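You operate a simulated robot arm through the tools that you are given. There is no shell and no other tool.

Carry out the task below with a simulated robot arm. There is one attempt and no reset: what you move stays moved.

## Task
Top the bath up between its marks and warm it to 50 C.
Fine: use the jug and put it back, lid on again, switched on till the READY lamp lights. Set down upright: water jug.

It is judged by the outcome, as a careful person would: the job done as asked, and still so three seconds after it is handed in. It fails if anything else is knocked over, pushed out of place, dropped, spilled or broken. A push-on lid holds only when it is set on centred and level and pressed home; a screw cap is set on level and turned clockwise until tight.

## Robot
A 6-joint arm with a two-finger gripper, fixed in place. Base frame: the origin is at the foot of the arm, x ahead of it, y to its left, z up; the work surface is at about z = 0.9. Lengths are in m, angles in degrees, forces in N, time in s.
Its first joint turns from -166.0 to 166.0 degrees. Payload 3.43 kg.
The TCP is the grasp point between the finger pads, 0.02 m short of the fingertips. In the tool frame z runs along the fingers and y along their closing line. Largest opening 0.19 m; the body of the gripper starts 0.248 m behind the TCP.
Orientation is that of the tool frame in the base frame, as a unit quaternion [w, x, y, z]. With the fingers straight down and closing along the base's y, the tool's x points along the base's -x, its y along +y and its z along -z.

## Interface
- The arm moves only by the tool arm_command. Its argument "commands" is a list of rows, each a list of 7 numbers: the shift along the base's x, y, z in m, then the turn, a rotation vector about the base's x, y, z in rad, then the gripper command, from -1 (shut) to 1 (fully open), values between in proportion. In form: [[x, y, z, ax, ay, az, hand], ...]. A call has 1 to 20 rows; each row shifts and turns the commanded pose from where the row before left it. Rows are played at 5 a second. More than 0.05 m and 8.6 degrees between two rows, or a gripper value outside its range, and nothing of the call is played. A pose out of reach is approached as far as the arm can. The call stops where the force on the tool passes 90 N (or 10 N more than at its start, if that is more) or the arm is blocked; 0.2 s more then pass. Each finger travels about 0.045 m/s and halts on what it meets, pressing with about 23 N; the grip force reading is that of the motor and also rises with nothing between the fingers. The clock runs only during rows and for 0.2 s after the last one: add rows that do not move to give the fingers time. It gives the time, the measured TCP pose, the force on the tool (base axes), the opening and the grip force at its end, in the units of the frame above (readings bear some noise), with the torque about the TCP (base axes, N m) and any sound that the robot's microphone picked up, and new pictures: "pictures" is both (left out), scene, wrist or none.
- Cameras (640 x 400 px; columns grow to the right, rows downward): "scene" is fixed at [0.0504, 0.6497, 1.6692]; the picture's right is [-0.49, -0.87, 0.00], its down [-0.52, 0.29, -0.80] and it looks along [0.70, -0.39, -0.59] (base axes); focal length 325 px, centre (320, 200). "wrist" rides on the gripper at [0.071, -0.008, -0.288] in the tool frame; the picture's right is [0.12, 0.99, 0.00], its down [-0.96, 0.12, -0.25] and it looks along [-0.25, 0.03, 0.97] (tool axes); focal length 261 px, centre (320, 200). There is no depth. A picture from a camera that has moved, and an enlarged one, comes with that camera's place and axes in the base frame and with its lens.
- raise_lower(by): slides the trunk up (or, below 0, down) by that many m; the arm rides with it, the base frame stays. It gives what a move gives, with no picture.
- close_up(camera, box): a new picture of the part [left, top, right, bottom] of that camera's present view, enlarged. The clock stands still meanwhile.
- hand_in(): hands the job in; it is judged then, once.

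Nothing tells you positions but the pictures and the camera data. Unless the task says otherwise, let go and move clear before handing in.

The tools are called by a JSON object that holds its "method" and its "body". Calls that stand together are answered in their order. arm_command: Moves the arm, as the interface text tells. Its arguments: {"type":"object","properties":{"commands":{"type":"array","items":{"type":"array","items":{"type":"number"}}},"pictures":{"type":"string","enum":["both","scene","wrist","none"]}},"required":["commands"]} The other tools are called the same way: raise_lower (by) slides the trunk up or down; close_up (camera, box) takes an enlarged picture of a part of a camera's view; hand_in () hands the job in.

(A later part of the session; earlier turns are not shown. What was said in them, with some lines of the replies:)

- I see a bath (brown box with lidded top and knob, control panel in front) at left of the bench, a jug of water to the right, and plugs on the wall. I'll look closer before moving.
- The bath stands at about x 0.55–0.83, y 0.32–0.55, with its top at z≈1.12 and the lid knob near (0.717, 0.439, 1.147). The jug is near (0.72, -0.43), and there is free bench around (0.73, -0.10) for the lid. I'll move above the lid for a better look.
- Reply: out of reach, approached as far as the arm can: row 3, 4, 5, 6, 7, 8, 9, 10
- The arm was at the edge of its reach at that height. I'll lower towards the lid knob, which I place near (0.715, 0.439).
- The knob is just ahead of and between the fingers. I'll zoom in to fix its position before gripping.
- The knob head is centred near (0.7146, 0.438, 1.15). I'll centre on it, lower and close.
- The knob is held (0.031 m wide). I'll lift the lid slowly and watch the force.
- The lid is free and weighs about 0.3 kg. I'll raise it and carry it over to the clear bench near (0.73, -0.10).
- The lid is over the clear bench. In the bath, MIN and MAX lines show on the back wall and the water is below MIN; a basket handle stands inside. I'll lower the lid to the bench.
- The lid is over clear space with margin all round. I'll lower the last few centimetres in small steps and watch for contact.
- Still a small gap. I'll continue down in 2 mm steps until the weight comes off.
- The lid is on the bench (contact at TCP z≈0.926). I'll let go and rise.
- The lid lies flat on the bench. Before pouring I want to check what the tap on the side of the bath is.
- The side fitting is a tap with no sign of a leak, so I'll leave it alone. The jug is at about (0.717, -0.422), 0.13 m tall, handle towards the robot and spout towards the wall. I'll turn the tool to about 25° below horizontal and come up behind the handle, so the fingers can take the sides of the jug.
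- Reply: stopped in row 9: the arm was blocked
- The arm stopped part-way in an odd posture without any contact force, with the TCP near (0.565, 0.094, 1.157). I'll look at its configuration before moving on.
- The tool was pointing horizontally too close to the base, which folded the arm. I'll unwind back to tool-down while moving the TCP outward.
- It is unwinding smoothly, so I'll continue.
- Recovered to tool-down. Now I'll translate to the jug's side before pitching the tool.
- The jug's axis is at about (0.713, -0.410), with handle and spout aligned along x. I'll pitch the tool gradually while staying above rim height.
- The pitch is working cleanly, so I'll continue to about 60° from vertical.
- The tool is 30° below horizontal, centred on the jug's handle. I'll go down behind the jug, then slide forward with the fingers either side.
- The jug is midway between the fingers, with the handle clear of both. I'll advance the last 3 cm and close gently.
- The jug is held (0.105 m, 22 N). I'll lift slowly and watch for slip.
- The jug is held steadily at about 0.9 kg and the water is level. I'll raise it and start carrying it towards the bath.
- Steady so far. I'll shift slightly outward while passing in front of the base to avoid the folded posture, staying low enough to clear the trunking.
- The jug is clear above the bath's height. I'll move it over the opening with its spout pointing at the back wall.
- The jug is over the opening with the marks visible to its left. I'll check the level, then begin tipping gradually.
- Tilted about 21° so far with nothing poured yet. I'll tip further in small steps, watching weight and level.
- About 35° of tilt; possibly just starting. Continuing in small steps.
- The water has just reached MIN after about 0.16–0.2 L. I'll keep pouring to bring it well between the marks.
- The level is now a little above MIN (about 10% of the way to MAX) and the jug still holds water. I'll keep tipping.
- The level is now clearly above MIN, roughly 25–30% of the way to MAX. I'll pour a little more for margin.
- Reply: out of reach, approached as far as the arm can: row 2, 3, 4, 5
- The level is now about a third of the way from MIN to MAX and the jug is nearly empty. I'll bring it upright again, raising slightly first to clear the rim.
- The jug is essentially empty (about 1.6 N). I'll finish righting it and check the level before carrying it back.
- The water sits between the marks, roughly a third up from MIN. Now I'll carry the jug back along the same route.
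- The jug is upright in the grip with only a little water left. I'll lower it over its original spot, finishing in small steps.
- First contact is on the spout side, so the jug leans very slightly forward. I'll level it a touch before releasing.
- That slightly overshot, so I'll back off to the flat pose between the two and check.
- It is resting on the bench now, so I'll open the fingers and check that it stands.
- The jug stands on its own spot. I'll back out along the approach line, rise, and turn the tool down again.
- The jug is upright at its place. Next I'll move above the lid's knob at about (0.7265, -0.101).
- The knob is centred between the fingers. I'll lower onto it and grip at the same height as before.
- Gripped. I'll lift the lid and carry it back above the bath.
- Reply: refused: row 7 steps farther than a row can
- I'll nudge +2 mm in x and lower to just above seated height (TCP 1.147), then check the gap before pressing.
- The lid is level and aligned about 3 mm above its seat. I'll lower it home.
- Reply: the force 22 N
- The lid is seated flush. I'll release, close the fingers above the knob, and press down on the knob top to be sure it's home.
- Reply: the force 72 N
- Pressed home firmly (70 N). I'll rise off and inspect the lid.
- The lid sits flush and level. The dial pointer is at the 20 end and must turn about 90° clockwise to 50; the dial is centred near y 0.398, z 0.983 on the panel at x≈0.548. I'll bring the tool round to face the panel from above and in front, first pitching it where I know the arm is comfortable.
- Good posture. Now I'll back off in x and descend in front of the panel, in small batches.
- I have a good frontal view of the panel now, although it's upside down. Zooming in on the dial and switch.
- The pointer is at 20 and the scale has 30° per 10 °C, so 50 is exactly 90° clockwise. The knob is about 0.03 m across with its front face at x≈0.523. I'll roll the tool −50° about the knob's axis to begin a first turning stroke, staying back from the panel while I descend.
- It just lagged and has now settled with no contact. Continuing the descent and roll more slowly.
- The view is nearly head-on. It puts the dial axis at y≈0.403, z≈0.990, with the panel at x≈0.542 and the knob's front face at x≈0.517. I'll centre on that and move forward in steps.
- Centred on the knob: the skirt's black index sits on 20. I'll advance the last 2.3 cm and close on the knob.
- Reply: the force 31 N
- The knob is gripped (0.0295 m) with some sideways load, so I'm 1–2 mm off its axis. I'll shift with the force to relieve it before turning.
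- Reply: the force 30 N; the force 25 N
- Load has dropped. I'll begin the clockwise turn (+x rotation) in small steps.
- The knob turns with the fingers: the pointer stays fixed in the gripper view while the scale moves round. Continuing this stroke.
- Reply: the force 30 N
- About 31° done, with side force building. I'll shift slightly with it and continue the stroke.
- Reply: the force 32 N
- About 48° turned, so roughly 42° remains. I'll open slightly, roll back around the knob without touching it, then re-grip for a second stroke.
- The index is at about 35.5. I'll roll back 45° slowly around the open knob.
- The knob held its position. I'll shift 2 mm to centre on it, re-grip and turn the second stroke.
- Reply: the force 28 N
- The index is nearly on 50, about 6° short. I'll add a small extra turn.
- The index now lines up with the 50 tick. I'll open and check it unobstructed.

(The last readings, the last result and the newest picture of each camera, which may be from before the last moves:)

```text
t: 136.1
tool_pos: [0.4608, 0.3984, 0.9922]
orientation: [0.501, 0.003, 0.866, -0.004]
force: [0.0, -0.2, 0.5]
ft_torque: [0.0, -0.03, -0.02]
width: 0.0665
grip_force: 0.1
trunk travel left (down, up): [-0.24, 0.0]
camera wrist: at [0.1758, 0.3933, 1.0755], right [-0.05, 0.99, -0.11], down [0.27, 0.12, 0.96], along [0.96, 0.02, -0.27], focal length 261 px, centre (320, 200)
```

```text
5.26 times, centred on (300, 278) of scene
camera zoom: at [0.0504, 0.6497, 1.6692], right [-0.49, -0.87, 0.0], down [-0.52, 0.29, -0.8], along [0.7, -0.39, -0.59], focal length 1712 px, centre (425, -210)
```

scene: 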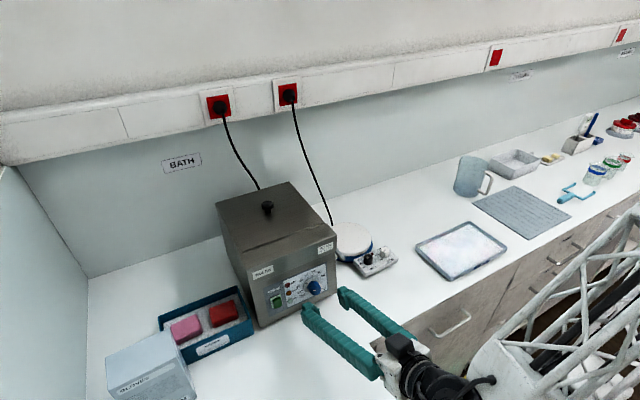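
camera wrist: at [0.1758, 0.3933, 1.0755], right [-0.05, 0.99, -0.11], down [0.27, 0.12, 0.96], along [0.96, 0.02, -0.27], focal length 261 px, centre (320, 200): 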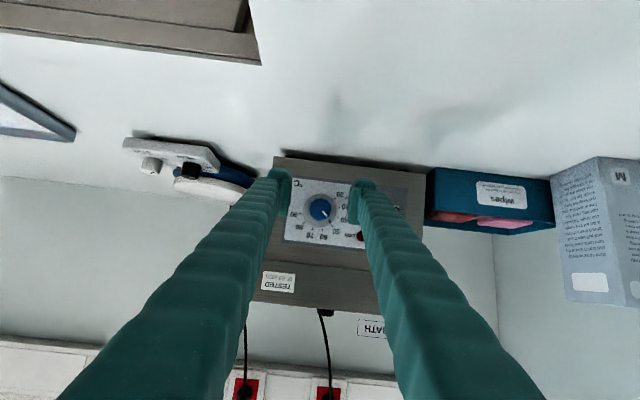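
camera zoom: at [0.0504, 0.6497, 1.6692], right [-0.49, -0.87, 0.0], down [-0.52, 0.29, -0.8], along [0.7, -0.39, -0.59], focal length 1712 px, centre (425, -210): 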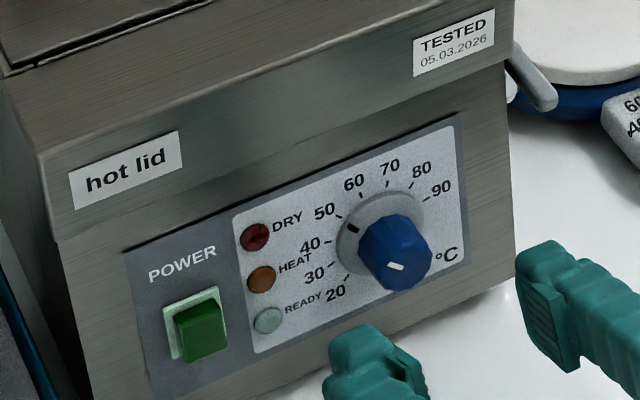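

{"method": "close_up", "body": {"camera": "wrist", "box": [285, 175, 365, 245]}}

{"method": "close_up", "body": {"camera": "scene", "box": [295, 265, 345, 305]}}

{"method": "close_up", "body": {"camera": "scene", "box": [260, 280, 310, 320]}}

```text
5.71 times, centred on (325, 210) of wrist
camera zoom: at [0.1758, 0.3933, 1.0755], right [-0.05, 0.99, -0.11], down [0.27, 0.12, 0.96], along [0.96, 0.02, -0.27], focal length 1489 px, centre (291, 143)
```

zoom: 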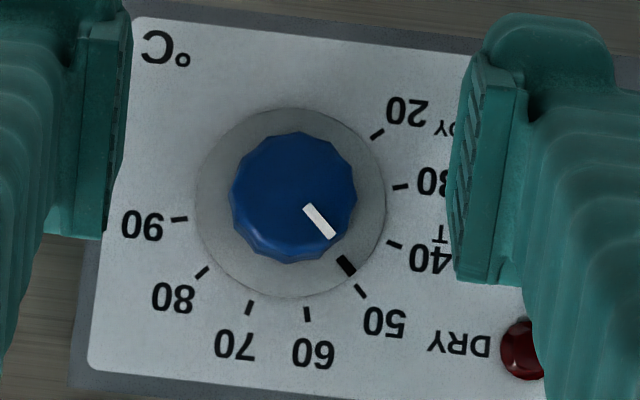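

```text
10.00 times, centred on (320, 285) of scene
camera zoom: at [0.0504, 0.6497, 1.6692], right [-0.49, -0.87, 0.0], down [-0.52, 0.29, -0.8], along [0.7, -0.39, -0.59], focal length 3253 px, centre (320, -650)
```

zoom: 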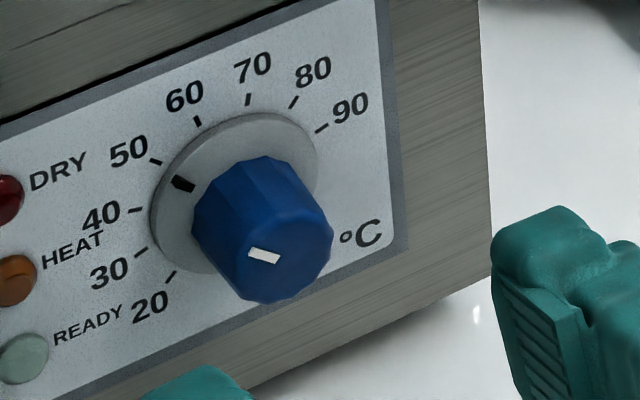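

```text
10.00 times, centred on (285, 300) of scene
camera zoom: at [0.0504, 0.6497, 1.6692], right [-0.49, -0.87, 0.0], down [-0.52, 0.29, -0.8], along [0.7, -0.39, -0.59], focal length 3253 px, centre (670, -800)
```

zoom: 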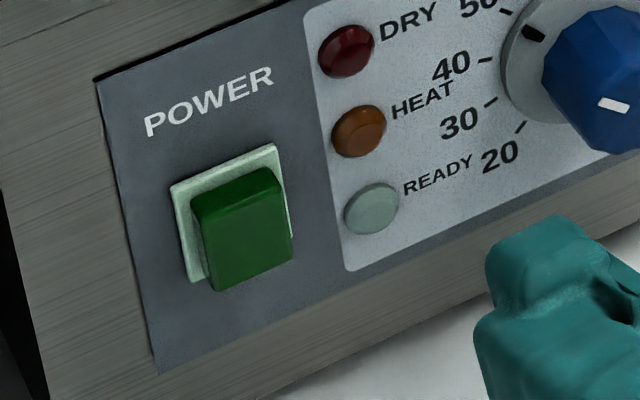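

{"method": "close_up", "body": {"camera": "wrist", "box": [305, 188, 345, 218]}}

{"method": "close_up", "body": {"camera": "wrist", "box": [305, 200, 345, 230]}}

```text
13.33 times, centred on (325, 203) of wrist
camera zoom: at [0.1758, 0.3933, 1.0755], right [-0.05, 0.99, -0.11], down [0.27, 0.12, 0.96], along [0.96, 0.02, -0.27], focal length 3475 px, centre (253, 160)
```

zoom: 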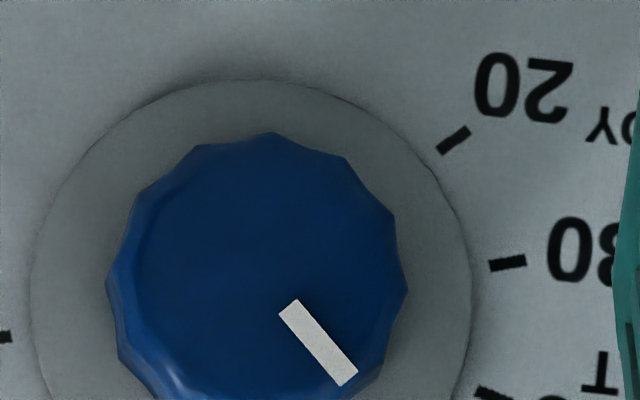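

```text
13.33 times, centred on (325, 215) of wrist
camera zoom: at [0.1758, 0.3933, 1.0755], right [-0.05, 0.99, -0.11], down [0.27, 0.12, 0.96], along [0.96, 0.02, -0.27], focal length 3475 px, centre (253, 0)
```

zoom: 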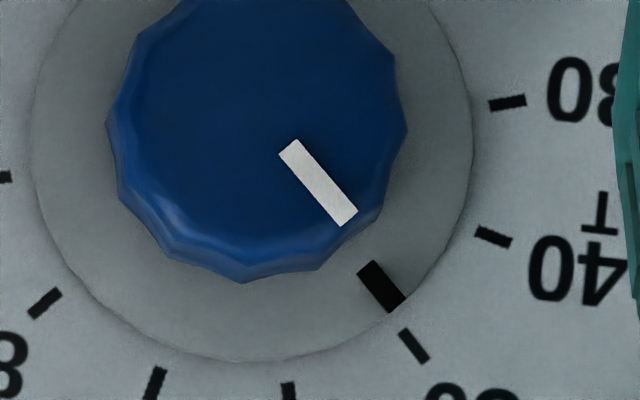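

The pointer and index are on 50 to within about a degree. Next is the power switch, a green push button centred near (y 0.503, z 0.990) that protrudes to x≈0.53. I'll close the fingers and line up in front of it.

{"method": "arm_command", "body": {"commands": [[-0.005, 0.015, -0.003, 0, 0, 0, -0.6], [-0.002, 0.02, -0.003, 0, 0, 0, -1], [0, 0.02, -0.002, 0, 0, 0, -1], [0, 0.02, -0.002, 0, 0, 0, -1], [0, 0.02, 0, 0, 0, 0, -1], [0, 0.01, 0, 0, 0, 0, -1], [0, 0, 0, 0, 0, 0, -1], [0, 0, 0, 0, 0, 0, -1]]}}

{"method": "close_up", "body": {"camera": "wrist", "box": [240, 130, 400, 250]}}

{"method": "close_up", "body": {"camera": "scene", "box": [240, 250, 360, 340]}}

```text
t: 138.1
tool_pos: [0.4585, 0.4876, 1.0296]
orientation: [0.503, 0.026, 0.863, 0.034]
force: [0.8, 0.4, 0.1]
ft_torque: [-0.05, 0.01, -0.07]
width: 0.0
grip_force: 22.9
trunk travel left (down, up): [-0.24, 0.0]
stopped in row 8: the arm was blocked; the commanded pose is now the measured one
camera wrist: at [0.1719, 0.4773, 1.1096], right [-0.04, 1.0, -0.02], down [0.26, 0.03, 0.97], along [0.96, 0.04, -0.26], focal length 261 px, centre (320, 200)
```

scene: 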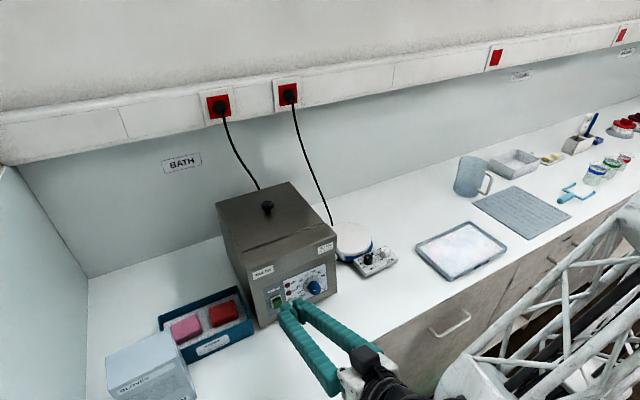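
wrist: 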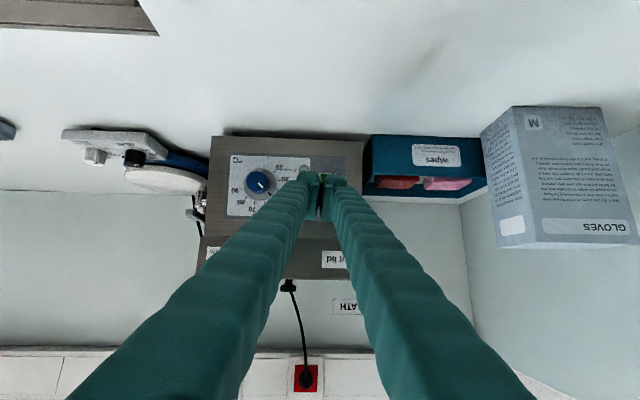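

```text
3.33 times, centred on (320, 190) of wrist
camera zoom: at [0.1719, 0.4773, 1.1096], right [-0.04, 1.0, -0.02], down [0.26, 0.03, 0.97], along [0.96, 0.04, -0.26], focal length 869 px, centre (320, 233)
```

zoom: 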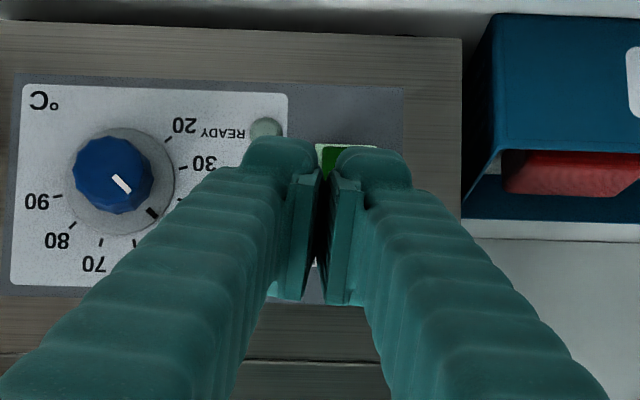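

```text
4.44 times, centred on (300, 295) of scene
camera zoom: at [0.0504, 0.6497, 1.6692], right [-0.49, -0.87, 0.0], down [-0.52, 0.29, -0.8], along [0.7, -0.39, -0.59], focal length 1446 px, centre (409, -222)
```

zoom: 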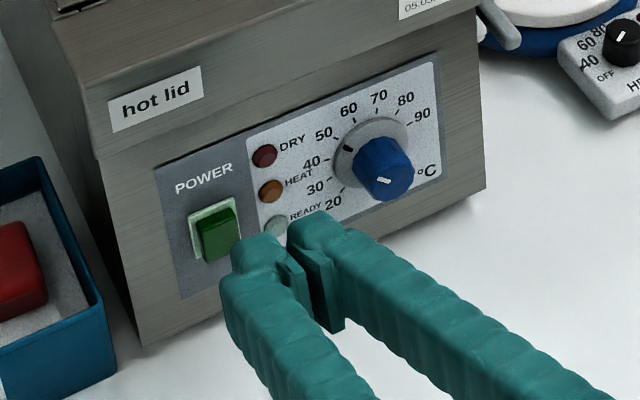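

The arm reported blocked in that low posture, probably a link near the bench edge; nothing was touched by the tool. I'll lift and use a steeper tool angle (30° from vertical), which keeps the arm high, and press the button with the closed fingertips.

{"method": "arm_command", "body": {"commands": [[-0.005, 0, 0.02, 0, 0.05, 0, -1], [-0.005, 0, 0.025, 0, 0.09, 0, -1], [0, 0, 0.025, 0, 0.1, 0, -1], [0, 0, 0.02, 0, 0.1, 0, -1], [0, 0, 0, 0, 0.1, 0, -1], [0, 0, 0, 0, 0.08, 0, -1], [0, 0, 0, 0, 0, 0, -1], [0, 0, 0, 0, 0, 0, -1]]}}

```text
t: 139.9
tool_pos: [0.446, 0.4901, 1.1148]
orientation: [0.264, 0.031, 0.964, 0.022]
force: [-1.0, 0.6, -0.3]
ft_torque: [-0.03, 0.0, 0.0]
width: 0.0
grip_force: 23.1
trunk travel left (down, up): [-0.24, 0.0]
camera wrist: at [0.2388, 0.4797, 1.3261], right [-0.06, 1.0, 0.0], down [0.71, 0.04, 0.71], along [0.71, 0.04, -0.71], focal length 261 px, centre (320, 200)
```

scene: 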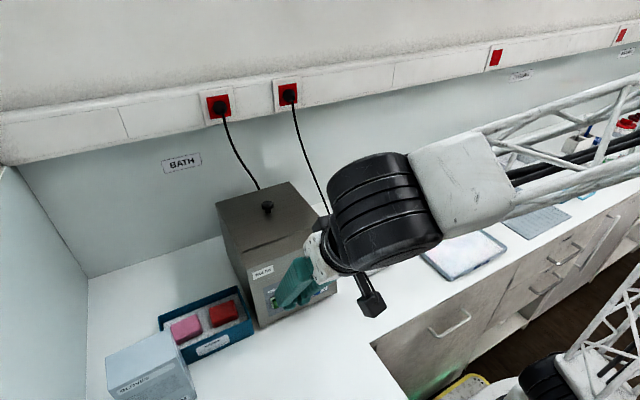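
wrist: 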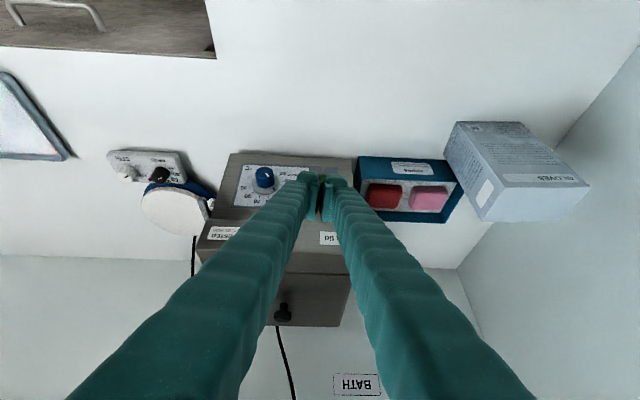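

The arm is in a comfortable posture now. I'll square the tool up and lower in front of the button.

{"method": "arm_command", "body": {"commands": [[0, 0.004, -0.01, -0.059, 0, 0.048, -1], [0.002, 0.003, -0.025, 0, 0, 0, -1], [0.002, 0.003, -0.025, 0, 0, 0, -1], [0.002, 0.003, -0.025, 0, 0, 0, -1], [0.002, 0, -0.022, 0, 0, 0, -1], [0, 0, -0.011, 0, 0, 0, -1], [0, 0, 0, 0, 0, 0, -1], [0, 0, 0, 0, 0, 0, -1]]}}

{"method": "close_up", "body": {"camera": "wrist", "box": [240, 130, 400, 250]}}

{"method": "close_up", "body": {"camera": "scene", "box": [240, 250, 360, 340]}}

```text
t: 141.7
tool_pos: [0.4529, 0.5035, 0.9975]
orientation: [0.264, 0.0, 0.965, -0.001]
force: [0.2, 0.7, -0.4]
ft_torque: [0.0, 0.01, -0.02]
width: 0.0
grip_force: 23.5
trunk travel left (down, up): [-0.24, 0.0]
camera wrist: at [0.246, 0.4953, 1.2082], right [-0.1, 0.99, -0.06], down [0.7, 0.12, 0.7], along [0.7, 0.03, -0.71], focal length 261 px, centre (320, 200)
```

scene: 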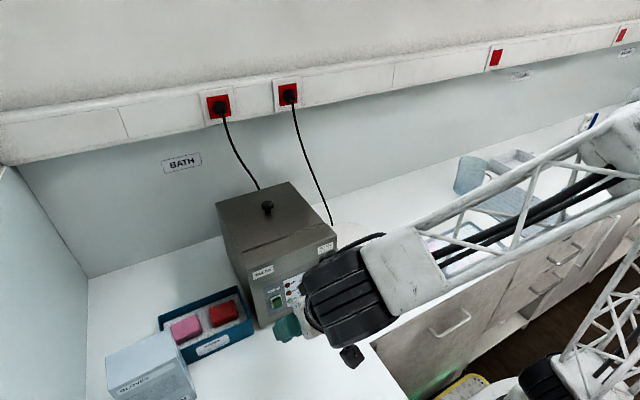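
wrist: 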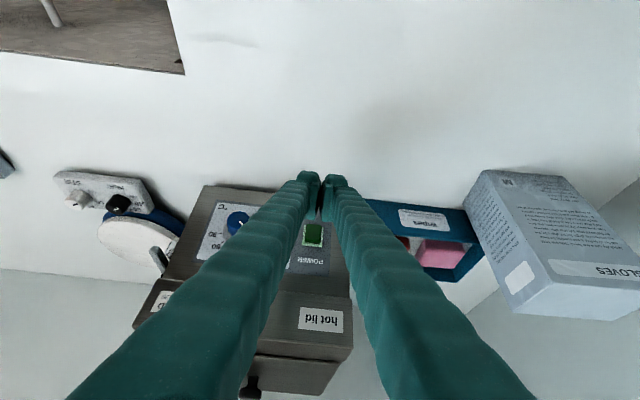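

```text
3.33 times, centred on (320, 190) of wrist
camera zoom: at [0.246, 0.4953, 1.2082], right [-0.1, 0.99, -0.06], down [0.7, 0.12, 0.7], along [0.7, 0.03, -0.71], focal length 869 px, centre (320, 233)
```

zoom: 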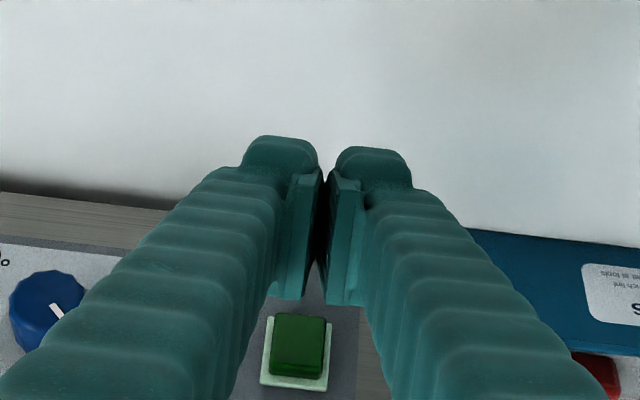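

```text
4.44 times, centred on (300, 295) of scene
camera zoom: at [0.0504, 0.6497, 1.6692], right [-0.49, -0.87, 0.0], down [-0.52, 0.29, -0.8], along [0.7, -0.39, -0.59], focal length 1446 px, centre (409, -222)
```

zoom: 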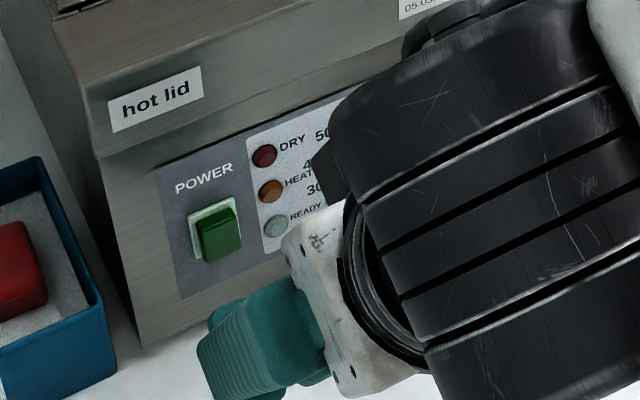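

The button is confirmed at y 0.503, z 0.990, directly ahead of the fingertips. I'll advance and press gently, watching force and lamps.

{"method": "arm_command", "body": {"commands": [[0.015, 0, 0, 0, 0, 0, -1], [0.015, 0, 0, 0, 0, 0, -1], [0.008, 0, 0, 0, 0, 0, -1], [0.003, 0, 0, 0, 0, 0, -1], [0, 0, 0, 0, 0, 0, -1]]}}

{"method": "close_up", "body": {"camera": "scene", "box": [240, 250, 360, 340]}}

{"method": "close_up", "body": {"camera": "wrist", "box": [240, 150, 400, 250]}}

```text
t: 142.9
tool_pos: [0.4949, 0.5046, 0.9963]
orientation: [0.263, -0.001, 0.965, 0.0]
force: [-0.4, -0.2, -0.8]
ft_torque: [0.02, -0.02, 0.01]
width: 0.0
grip_force: 22.8
trunk travel left (down, up): [-0.24, 0.0]
camera wrist: at [0.2872, 0.496, 1.2075], right [-0.1, 0.99, -0.06], down [0.7, 0.12, 0.7], along [0.7, 0.03, -0.71], focal length 261 px, centre (320, 200)
```

scene: 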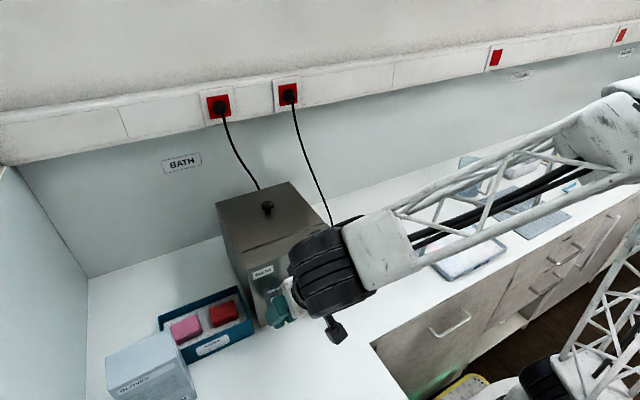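
wrist: 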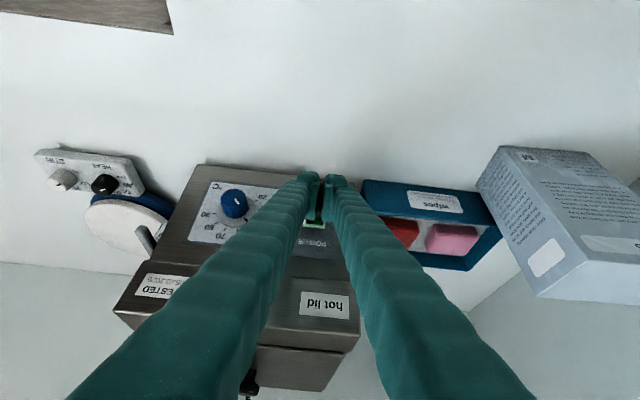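

```text
4.44 times, centred on (300, 295) of scene
camera zoom: at [0.0504, 0.6497, 1.6692], right [-0.49, -0.87, 0.0], down [-0.52, 0.29, -0.8], along [0.7, -0.39, -0.59], focal length 1446 px, centre (409, -222)
```

zoom: 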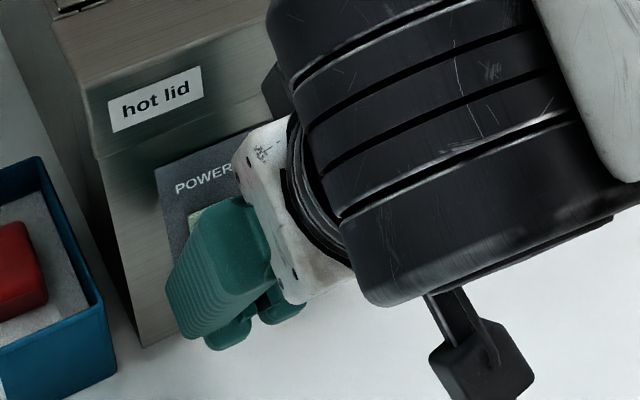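

```text
4.00 times, centred on (320, 200) of wrist
camera zoom: at [0.2872, 0.496, 1.2075], right [-0.1, 0.99, -0.06], down [0.7, 0.12, 0.7], along [0.7, 0.03, -0.71], focal length 1043 px, centre (320, 200)
```

zoom: 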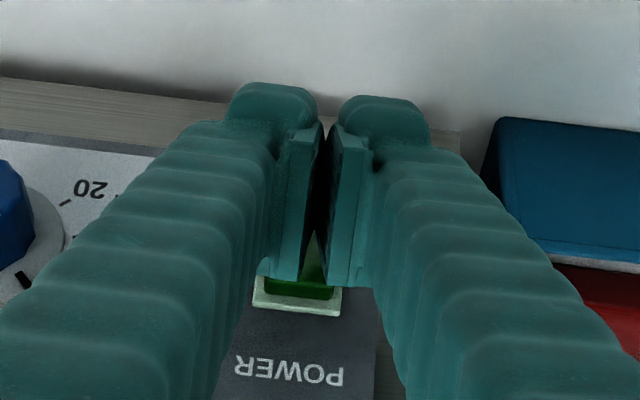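

{"method": "arm_command", "body": {"commands": [[0.003, 0, 0, 0, 0, 0, -1], [0.002, 0, 0, 0, 0, 0, -1], [0.002, 0, 0, 0, 0, 0, -1], [0, 0, 0, 0, 0, 0, -1]], "pictures": "none"}}

```text
t: 143.9
tool_pos: [0.5007, 0.5039, 0.9966]
orientation: [0.265, -0.001, 0.964, 0.0]
force: [-0.3, 0.2, -0.3]
ft_torque: [0.0, 0.0, 0.02]
width: 0.0
grip_force: 23.1
trunk travel left (down, up): [-0.24, 0.0]
```

{"method": "arm_command", "body": {"commands": [[0.002, 0, 0, 0, 0, 0, -1], [0.002, 0, 0, 0, 0, 0, -1], [0.002, 0, 0, 0, 0, 0, -1], [0, 0, 0, 0, 0, 0, -1]], "pictures": "none"}}

```text
t: 144.9
tool_pos: [0.5092, 0.5034, 0.996]
orientation: [0.264, -0.001, 0.964, 0.0]
force: [-0.8, -0.1, 0.4]
ft_torque: [0.02, 0.01, -0.03]
width: 0.0064
grip_force: 34.3
trunk travel left (down, up): [-0.24, 0.0]
```

{"method": "close_up", "body": {"camera": "wrist", "box": [260, 150, 380, 240]}}

{"method": "close_up", "body": {"camera": "scene", "box": [240, 250, 360, 340]}}

```text
4.44 times, centred on (320, 195) of wrist
camera zoom: at [0.3006, 0.4951, 1.2073], right [-0.1, 0.99, -0.06], down [0.7, 0.12, 0.7], along [0.7, 0.03, -0.71], focal length 1158 px, centre (320, 222)
```

zoom: 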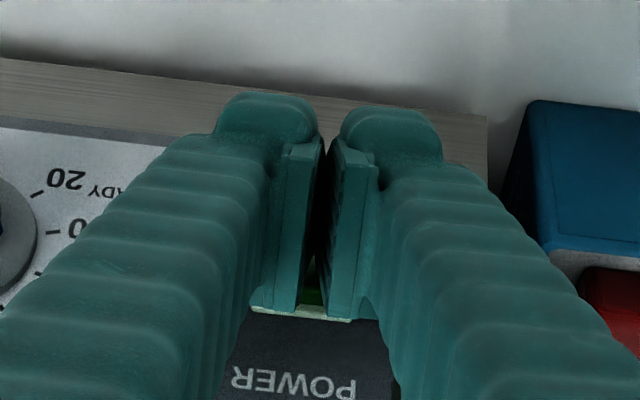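

```text
4.44 times, centred on (300, 295) of scene
camera zoom: at [0.0504, 0.6497, 1.6692], right [-0.49, -0.87, 0.0], down [-0.52, 0.29, -0.8], along [0.7, -0.39, -0.59], focal length 1446 px, centre (409, -222)
```

zoom: 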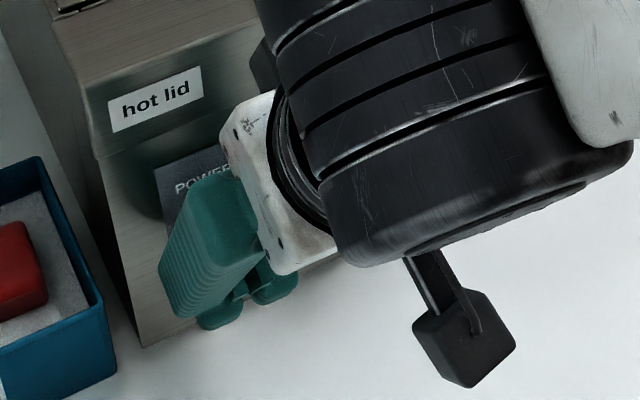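

{"method": "arm_command", "body": {"commands": [[0.002, 0, 0, 0, 0, 0, -1], [0.002, 0, 0, 0, 0, 0, -1], [0, 0, 0, 0, 0, 0, -1]], "pictures": "none"}}

```text
t: 145.7
tool_pos: [0.5124, 0.5039, 0.9955]
orientation: [0.264, 0.0, 0.964, -0.001]
force: [-4.9, -0.7, -0.2]
ft_torque: [-0.02, 0.04, -0.04]
width: 0.0061
grip_force: 33.9
trunk travel left (down, up): [-0.24, 0.0]
heard: click
```

Click heard: the switch has actuated. I'll back away and look at the lamps.

{"method": "arm_command", "body": {"commands": [[-0.01, 0, 0, 0, 0, 0, -1], [-0.02, 0, 0, 0, 0, 0, -1], [-0.02, 0, 0.01, 0, 0, 0, -1], [-0.01, 0, 0.03, 0, 0, 0, -1], [0, 0, 0.04, 0, 0, 0, -1], [0, 0, 0.04, 0, 0, 0, -1], [0, 0, 0.04, 0, 0, 0, -1], [0, 0, 0.04, 0, 0, 0, -1], [0, 0, 0.03, 0, 0, 0, -1], [0, 0, 0, 0, 0, 0, -1]]}}

{"method": "close_up", "body": {"camera": "scene", "box": [240, 240, 360, 330]}}

{"method": "close_up", "body": {"camera": "wrist", "box": [150, 100, 400, 300]}}

```text
t: 147.9
tool_pos: [0.4522, 0.5039, 1.2257]
orientation: [0.264, -0.001, 0.964, -0.001]
force: [0.5, 0.8, 0.4]
ft_torque: [0.02, 0.03, 0.0]
width: 0.0001
grip_force: 34.1
trunk travel left (down, up): [-0.24, 0.0]
camera wrist: at [0.2441, 0.4953, 1.438], right [-0.1, 0.99, -0.06], down [0.7, 0.12, 0.7], along [0.7, 0.03, -0.71], focal length 261 px, centre (320, 200)
```

scene: 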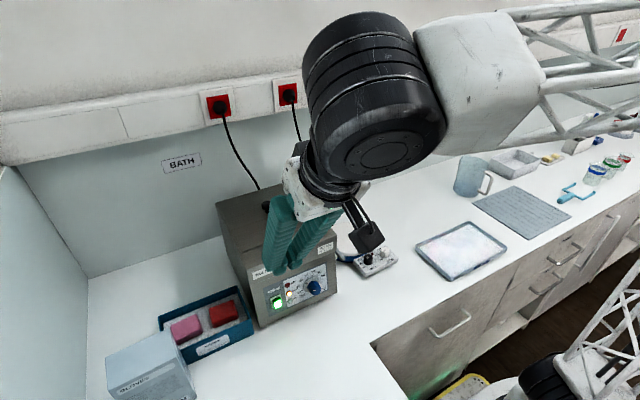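
wrist: 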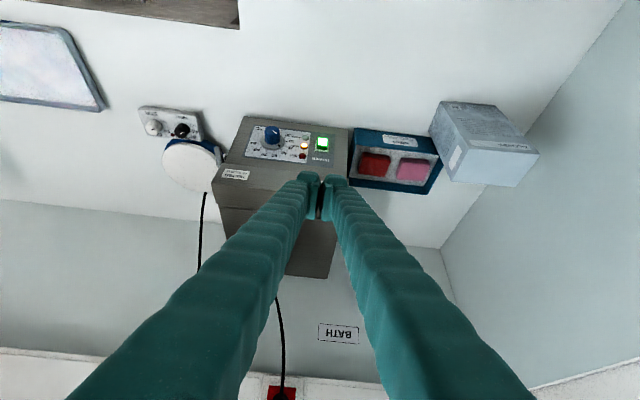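

```text
4.44 times, centred on (300, 285) of scene
camera zoom: at [0.0504, 0.6497, 1.6692], right [-0.49, -0.87, 0.0], down [-0.52, 0.29, -0.8], along [0.7, -0.39, -0.59], focal length 1446 px, centre (409, -178)
```

zoom: 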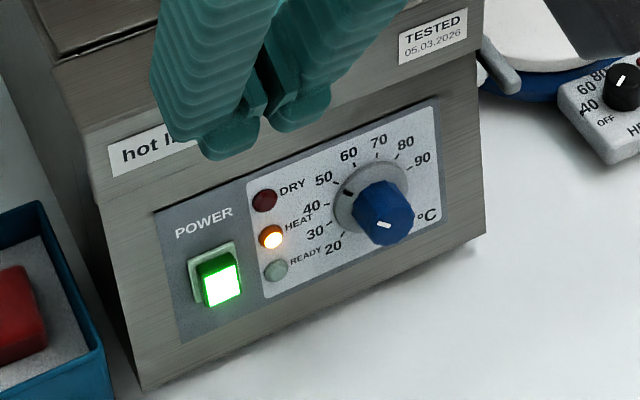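

```text
2.00 times, centred on (275, 200) of wrist
camera zoom: at [0.2441, 0.4953, 1.438], right [-0.1, 0.99, -0.06], down [0.7, 0.12, 0.7], along [0.7, 0.03, -0.71], focal length 521 px, centre (410, 200)
```

zoom: 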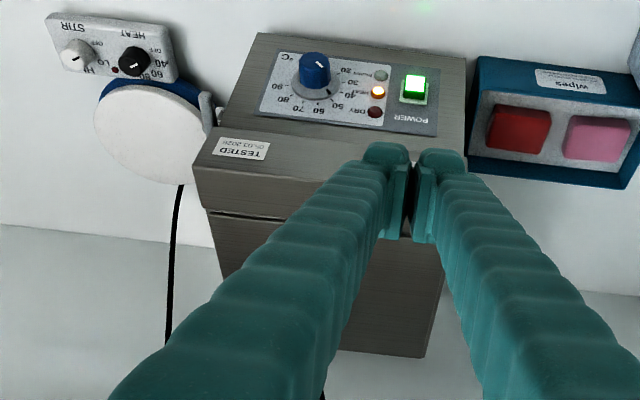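

Power is on, HEAT is lit and DRY is off. I'll move the arm clear and wait for the READY lamp.

{"method": "arm_command", "body": {"commands": [[0, -0.02, 0.02, 0, 0, 0, -1], [0.01, -0.03, 0.02, 0, 0, 0, -1], [0.01, -0.04, 0.02, 0, 0.05, 0, -1], [0.01, -0.04, 0, 0, 0.05, 0, -1], [0.01, -0.04, 0, 0, 0.05, 0, -1], [0.01, -0.04, 0, 0, 0.05, 0, -1], [0.01, -0.04, 0, 0, 0.05, 0, -1], [0, 0, 0, 0, 0, 0, -1], [0, 0, 0, 0, 0, 0, -1], [0, 0, 0, 0, 0, 0, -1], [0, 0, 0, 0, 0, 0, -1], [0, 0, 0, 0, 0, 0, -1], [0, 0, 0, 0, 0, 0, -1], [0, 0, 0, 0, 0, 0, -1], [0, 0, 0, 0, 0, 0, -1], [0, 0, 0, 0, 0, 0, -1], [0, 0, 0, 0, 0, 0, -1], [0, 0, 0, 0, 0, 0, -1], [0, 0, 0, 0, 0, 0, -1], [0, 0, 0, 0, 0, 0, -1]], "pictures": "scene"}}

{"method": "close_up", "body": {"camera": "scene", "box": [240, 240, 360, 330]}}

```text
t: 152.1
tool_pos: [0.5122, 0.252, 1.2861]
orientation: [0.143, -0.001, 0.99, 0.0]
force: [-0.4, 0.4, -0.1]
ft_torque: [0.0, -0.02, 0.01]
width: 0.0
grip_force: 34.1
trunk travel left (down, up): [-0.24, 0.0]
```

scene: 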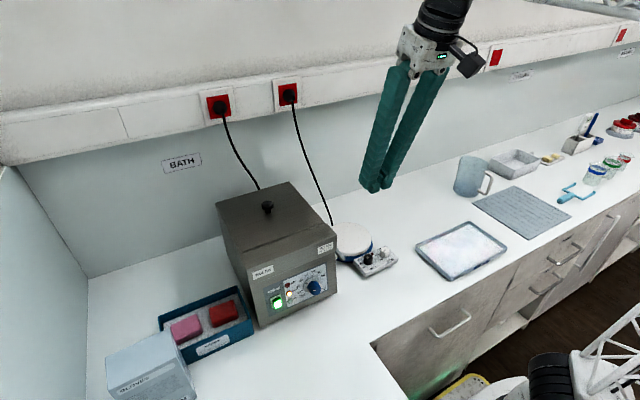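

```text
4.44 times, centred on (300, 285) of scene
camera zoom: at [0.0504, 0.6497, 1.6692], right [-0.49, -0.87, 0.0], down [-0.52, 0.29, -0.8], along [0.7, -0.39, -0.59], focal length 1446 px, centre (409, -178)
```

zoom: 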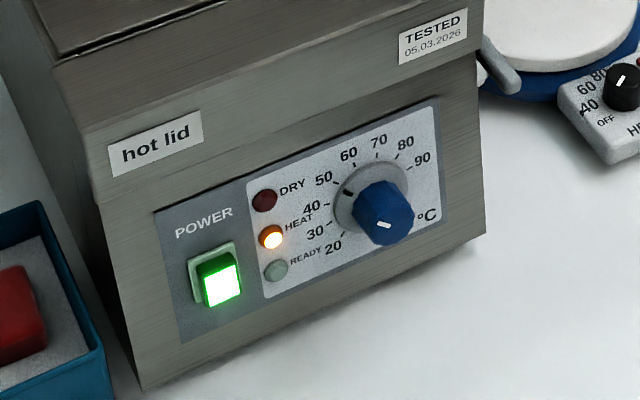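

The bath is heating, the lid is seated, and the arm is clear. I'll keep waiting for READY.

{"method": "arm_command", "body": {"commands": [[0, 0, 0, 0, 0, 0, -1], [0, 0, 0, 0, 0, 0, -1], [0, 0, 0, 0, 0, 0, -1], [0, 0, 0, 0, 0, 0, -1], [0, 0, 0, 0, 0, 0, -1], [0, 0, 0, 0, 0, 0, -1], [0, 0, 0, 0, 0, 0, -1], [0, 0, 0, 0, 0, 0, -1], [0, 0, 0, 0, 0, 0, -1], [0, 0, 0, 0, 0, 0, -1], [0, 0, 0, 0, 0, 0, -1], [0, 0, 0, 0, 0, 0, -1], [0, 0, 0, 0, 0, 0, -1], [0, 0, 0, 0, 0, 0, -1], [0, 0, 0, 0, 0, 0, -1], [0, 0, 0, 0, 0, 0, -1], [0, 0, 0, 0, 0, 0, -1], [0, 0, 0, 0, 0, 0, -1], [0, 0, 0, 0, 0, 0, -1], [0, 0, 0, 0, 0, 0, -1]], "pictures": "none"}}

{"method": "arm_command", "body": {"commands": [[0, 0, 0, 0, 0, 0, -1], [0, 0, 0, 0, 0, 0, -1], [0, 0, 0, 0, 0, 0, -1], [0, 0, 0, 0, 0, 0, -1], [0, 0, 0, 0, 0, 0, -1], [0, 0, 0, 0, 0, 0, -1], [0, 0, 0, 0, 0, 0, -1], [0, 0, 0, 0, 0, 0, -1], [0, 0, 0, 0, 0, 0, -1], [0, 0, 0, 0, 0, 0, -1], [0, 0, 0, 0, 0, 0, -1], [0, 0, 0, 0, 0, 0, -1], [0, 0, 0, 0, 0, 0, -1], [0, 0, 0, 0, 0, 0, -1], [0, 0, 0, 0, 0, 0, -1], [0, 0, 0, 0, 0, 0, -1], [0, 0, 0, 0, 0, 0, -1], [0, 0, 0, 0, 0, 0, -1], [0, 0, 0, 0, 0, 0, -1], [0, 0, 0, 0, 0, 0, -1]], "pictures": "none"}}

{"method": "close_up", "body": {"camera": "scene", "box": [240, 240, 360, 330]}}

```text
t: 156.3
tool_pos: [0.5129, 0.2518, 1.2867]
orientation: [0.141, -0.001, 0.99, 0.0]
force: [-0.8, 1.1, 0.6]
ft_torque: [-0.03, 0.0, 0.03]
width: 0.0
grip_force: 34.7
trunk travel left (down, up): [-0.24, 0.0]
```

```text
t: 160.5
tool_pos: [0.5119, 0.2518, 1.2853]
orientation: [0.142, -0.001, 0.99, 0.001]
force: [0.4, 0.1, -0.2]
ft_torque: [0.01, 0.02, 0.0]
width: 0.0
grip_force: 34.6
trunk travel left (down, up): [-0.24, 0.0]
```

```text
4.44 times, centred on (300, 285) of scene
camera zoom: at [0.0504, 0.6497, 1.6692], right [-0.49, -0.87, 0.0], down [-0.52, 0.29, -0.8], along [0.7, -0.39, -0.59], focal length 1446 px, centre (409, -178)
```

zoom: 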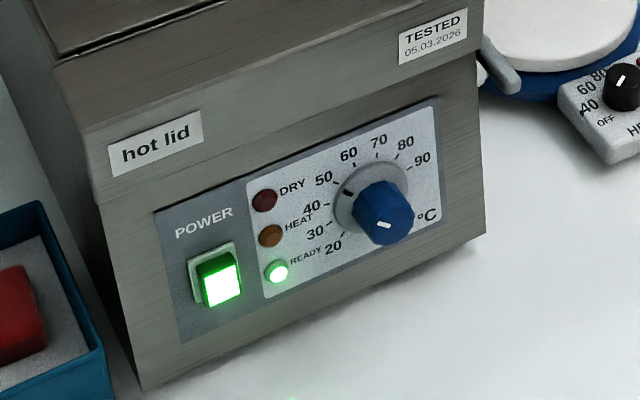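

READY is lit at the 50 setting. One last check of the lid, the jug and the rest of the bench before I hand in.

{"method": "close_up", "body": {"camera": "scene", "box": [190, 170, 350, 270]}}

{"method": "close_up", "body": {"camera": "scene", "box": [340, 130, 600, 290]}}

```text
4.00 times, centred on (270, 220) of scene
camera zoom: at [0.0504, 0.6497, 1.6692], right [-0.49, -0.87, 0.0], down [-0.52, 0.29, -0.8], along [0.7, -0.39, -0.59], focal length 1301 px, centre (520, 120)
```

zoom: 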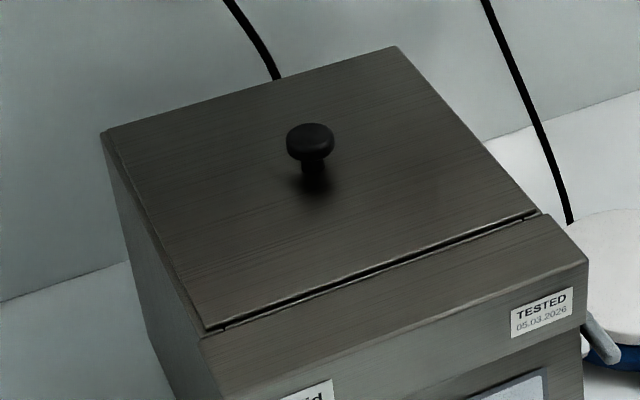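

```text
2.46 times, centred on (470, 210) of scene
camera zoom: at [0.0504, 0.6497, 1.6692], right [-0.49, -0.87, 0.0], down [-0.52, 0.29, -0.8], along [0.7, -0.39, -0.59], focal length 801 px, centre (-49, 175)
```

zoom: 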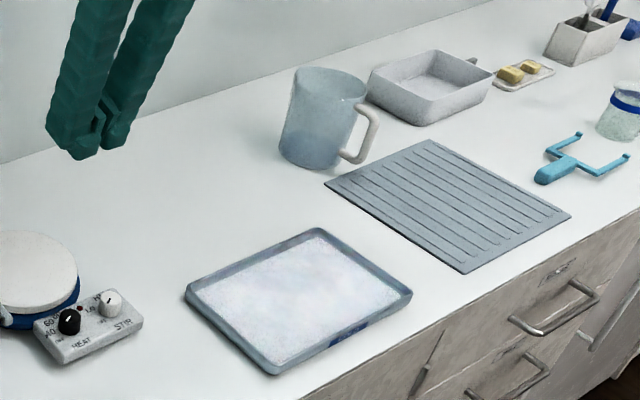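

The bath is filled between its marks, the lid is flush, the dial is on 50 with power on and READY lit. The jug stands upright in its place and the arm is clear, so I'm handing in.

{"method": "hand_in", "body": {}}

```text
The job is handed in.
```

The bath is topped up between its marks and warmed to 50 °C. I handed it in with the READY lamp lit and left it switched on.

- **Water level:** it sits about a third of the way from MIN to MAX. Nearly the whole jug went in, and I saw nothing spill.
- **Temperature:** the dial is at 50, to within about a degree. The HEAT lamp went out and READY came on; DRY stayed off throughout.
- **Lid:** it is back on, flush and level, and I pressed it down firmly (about 70 N).
- **Jug:** it stands upright in its original place with a little water left in it.
- **Other items:** nothing else on the bench was knocked or moved, and the arm is clear of everything.

The arm stopped twice in awkward postures, once before picking up the jug and once before pressing the power button. I re-approached from a different angle each time, and neither stop touched anything.
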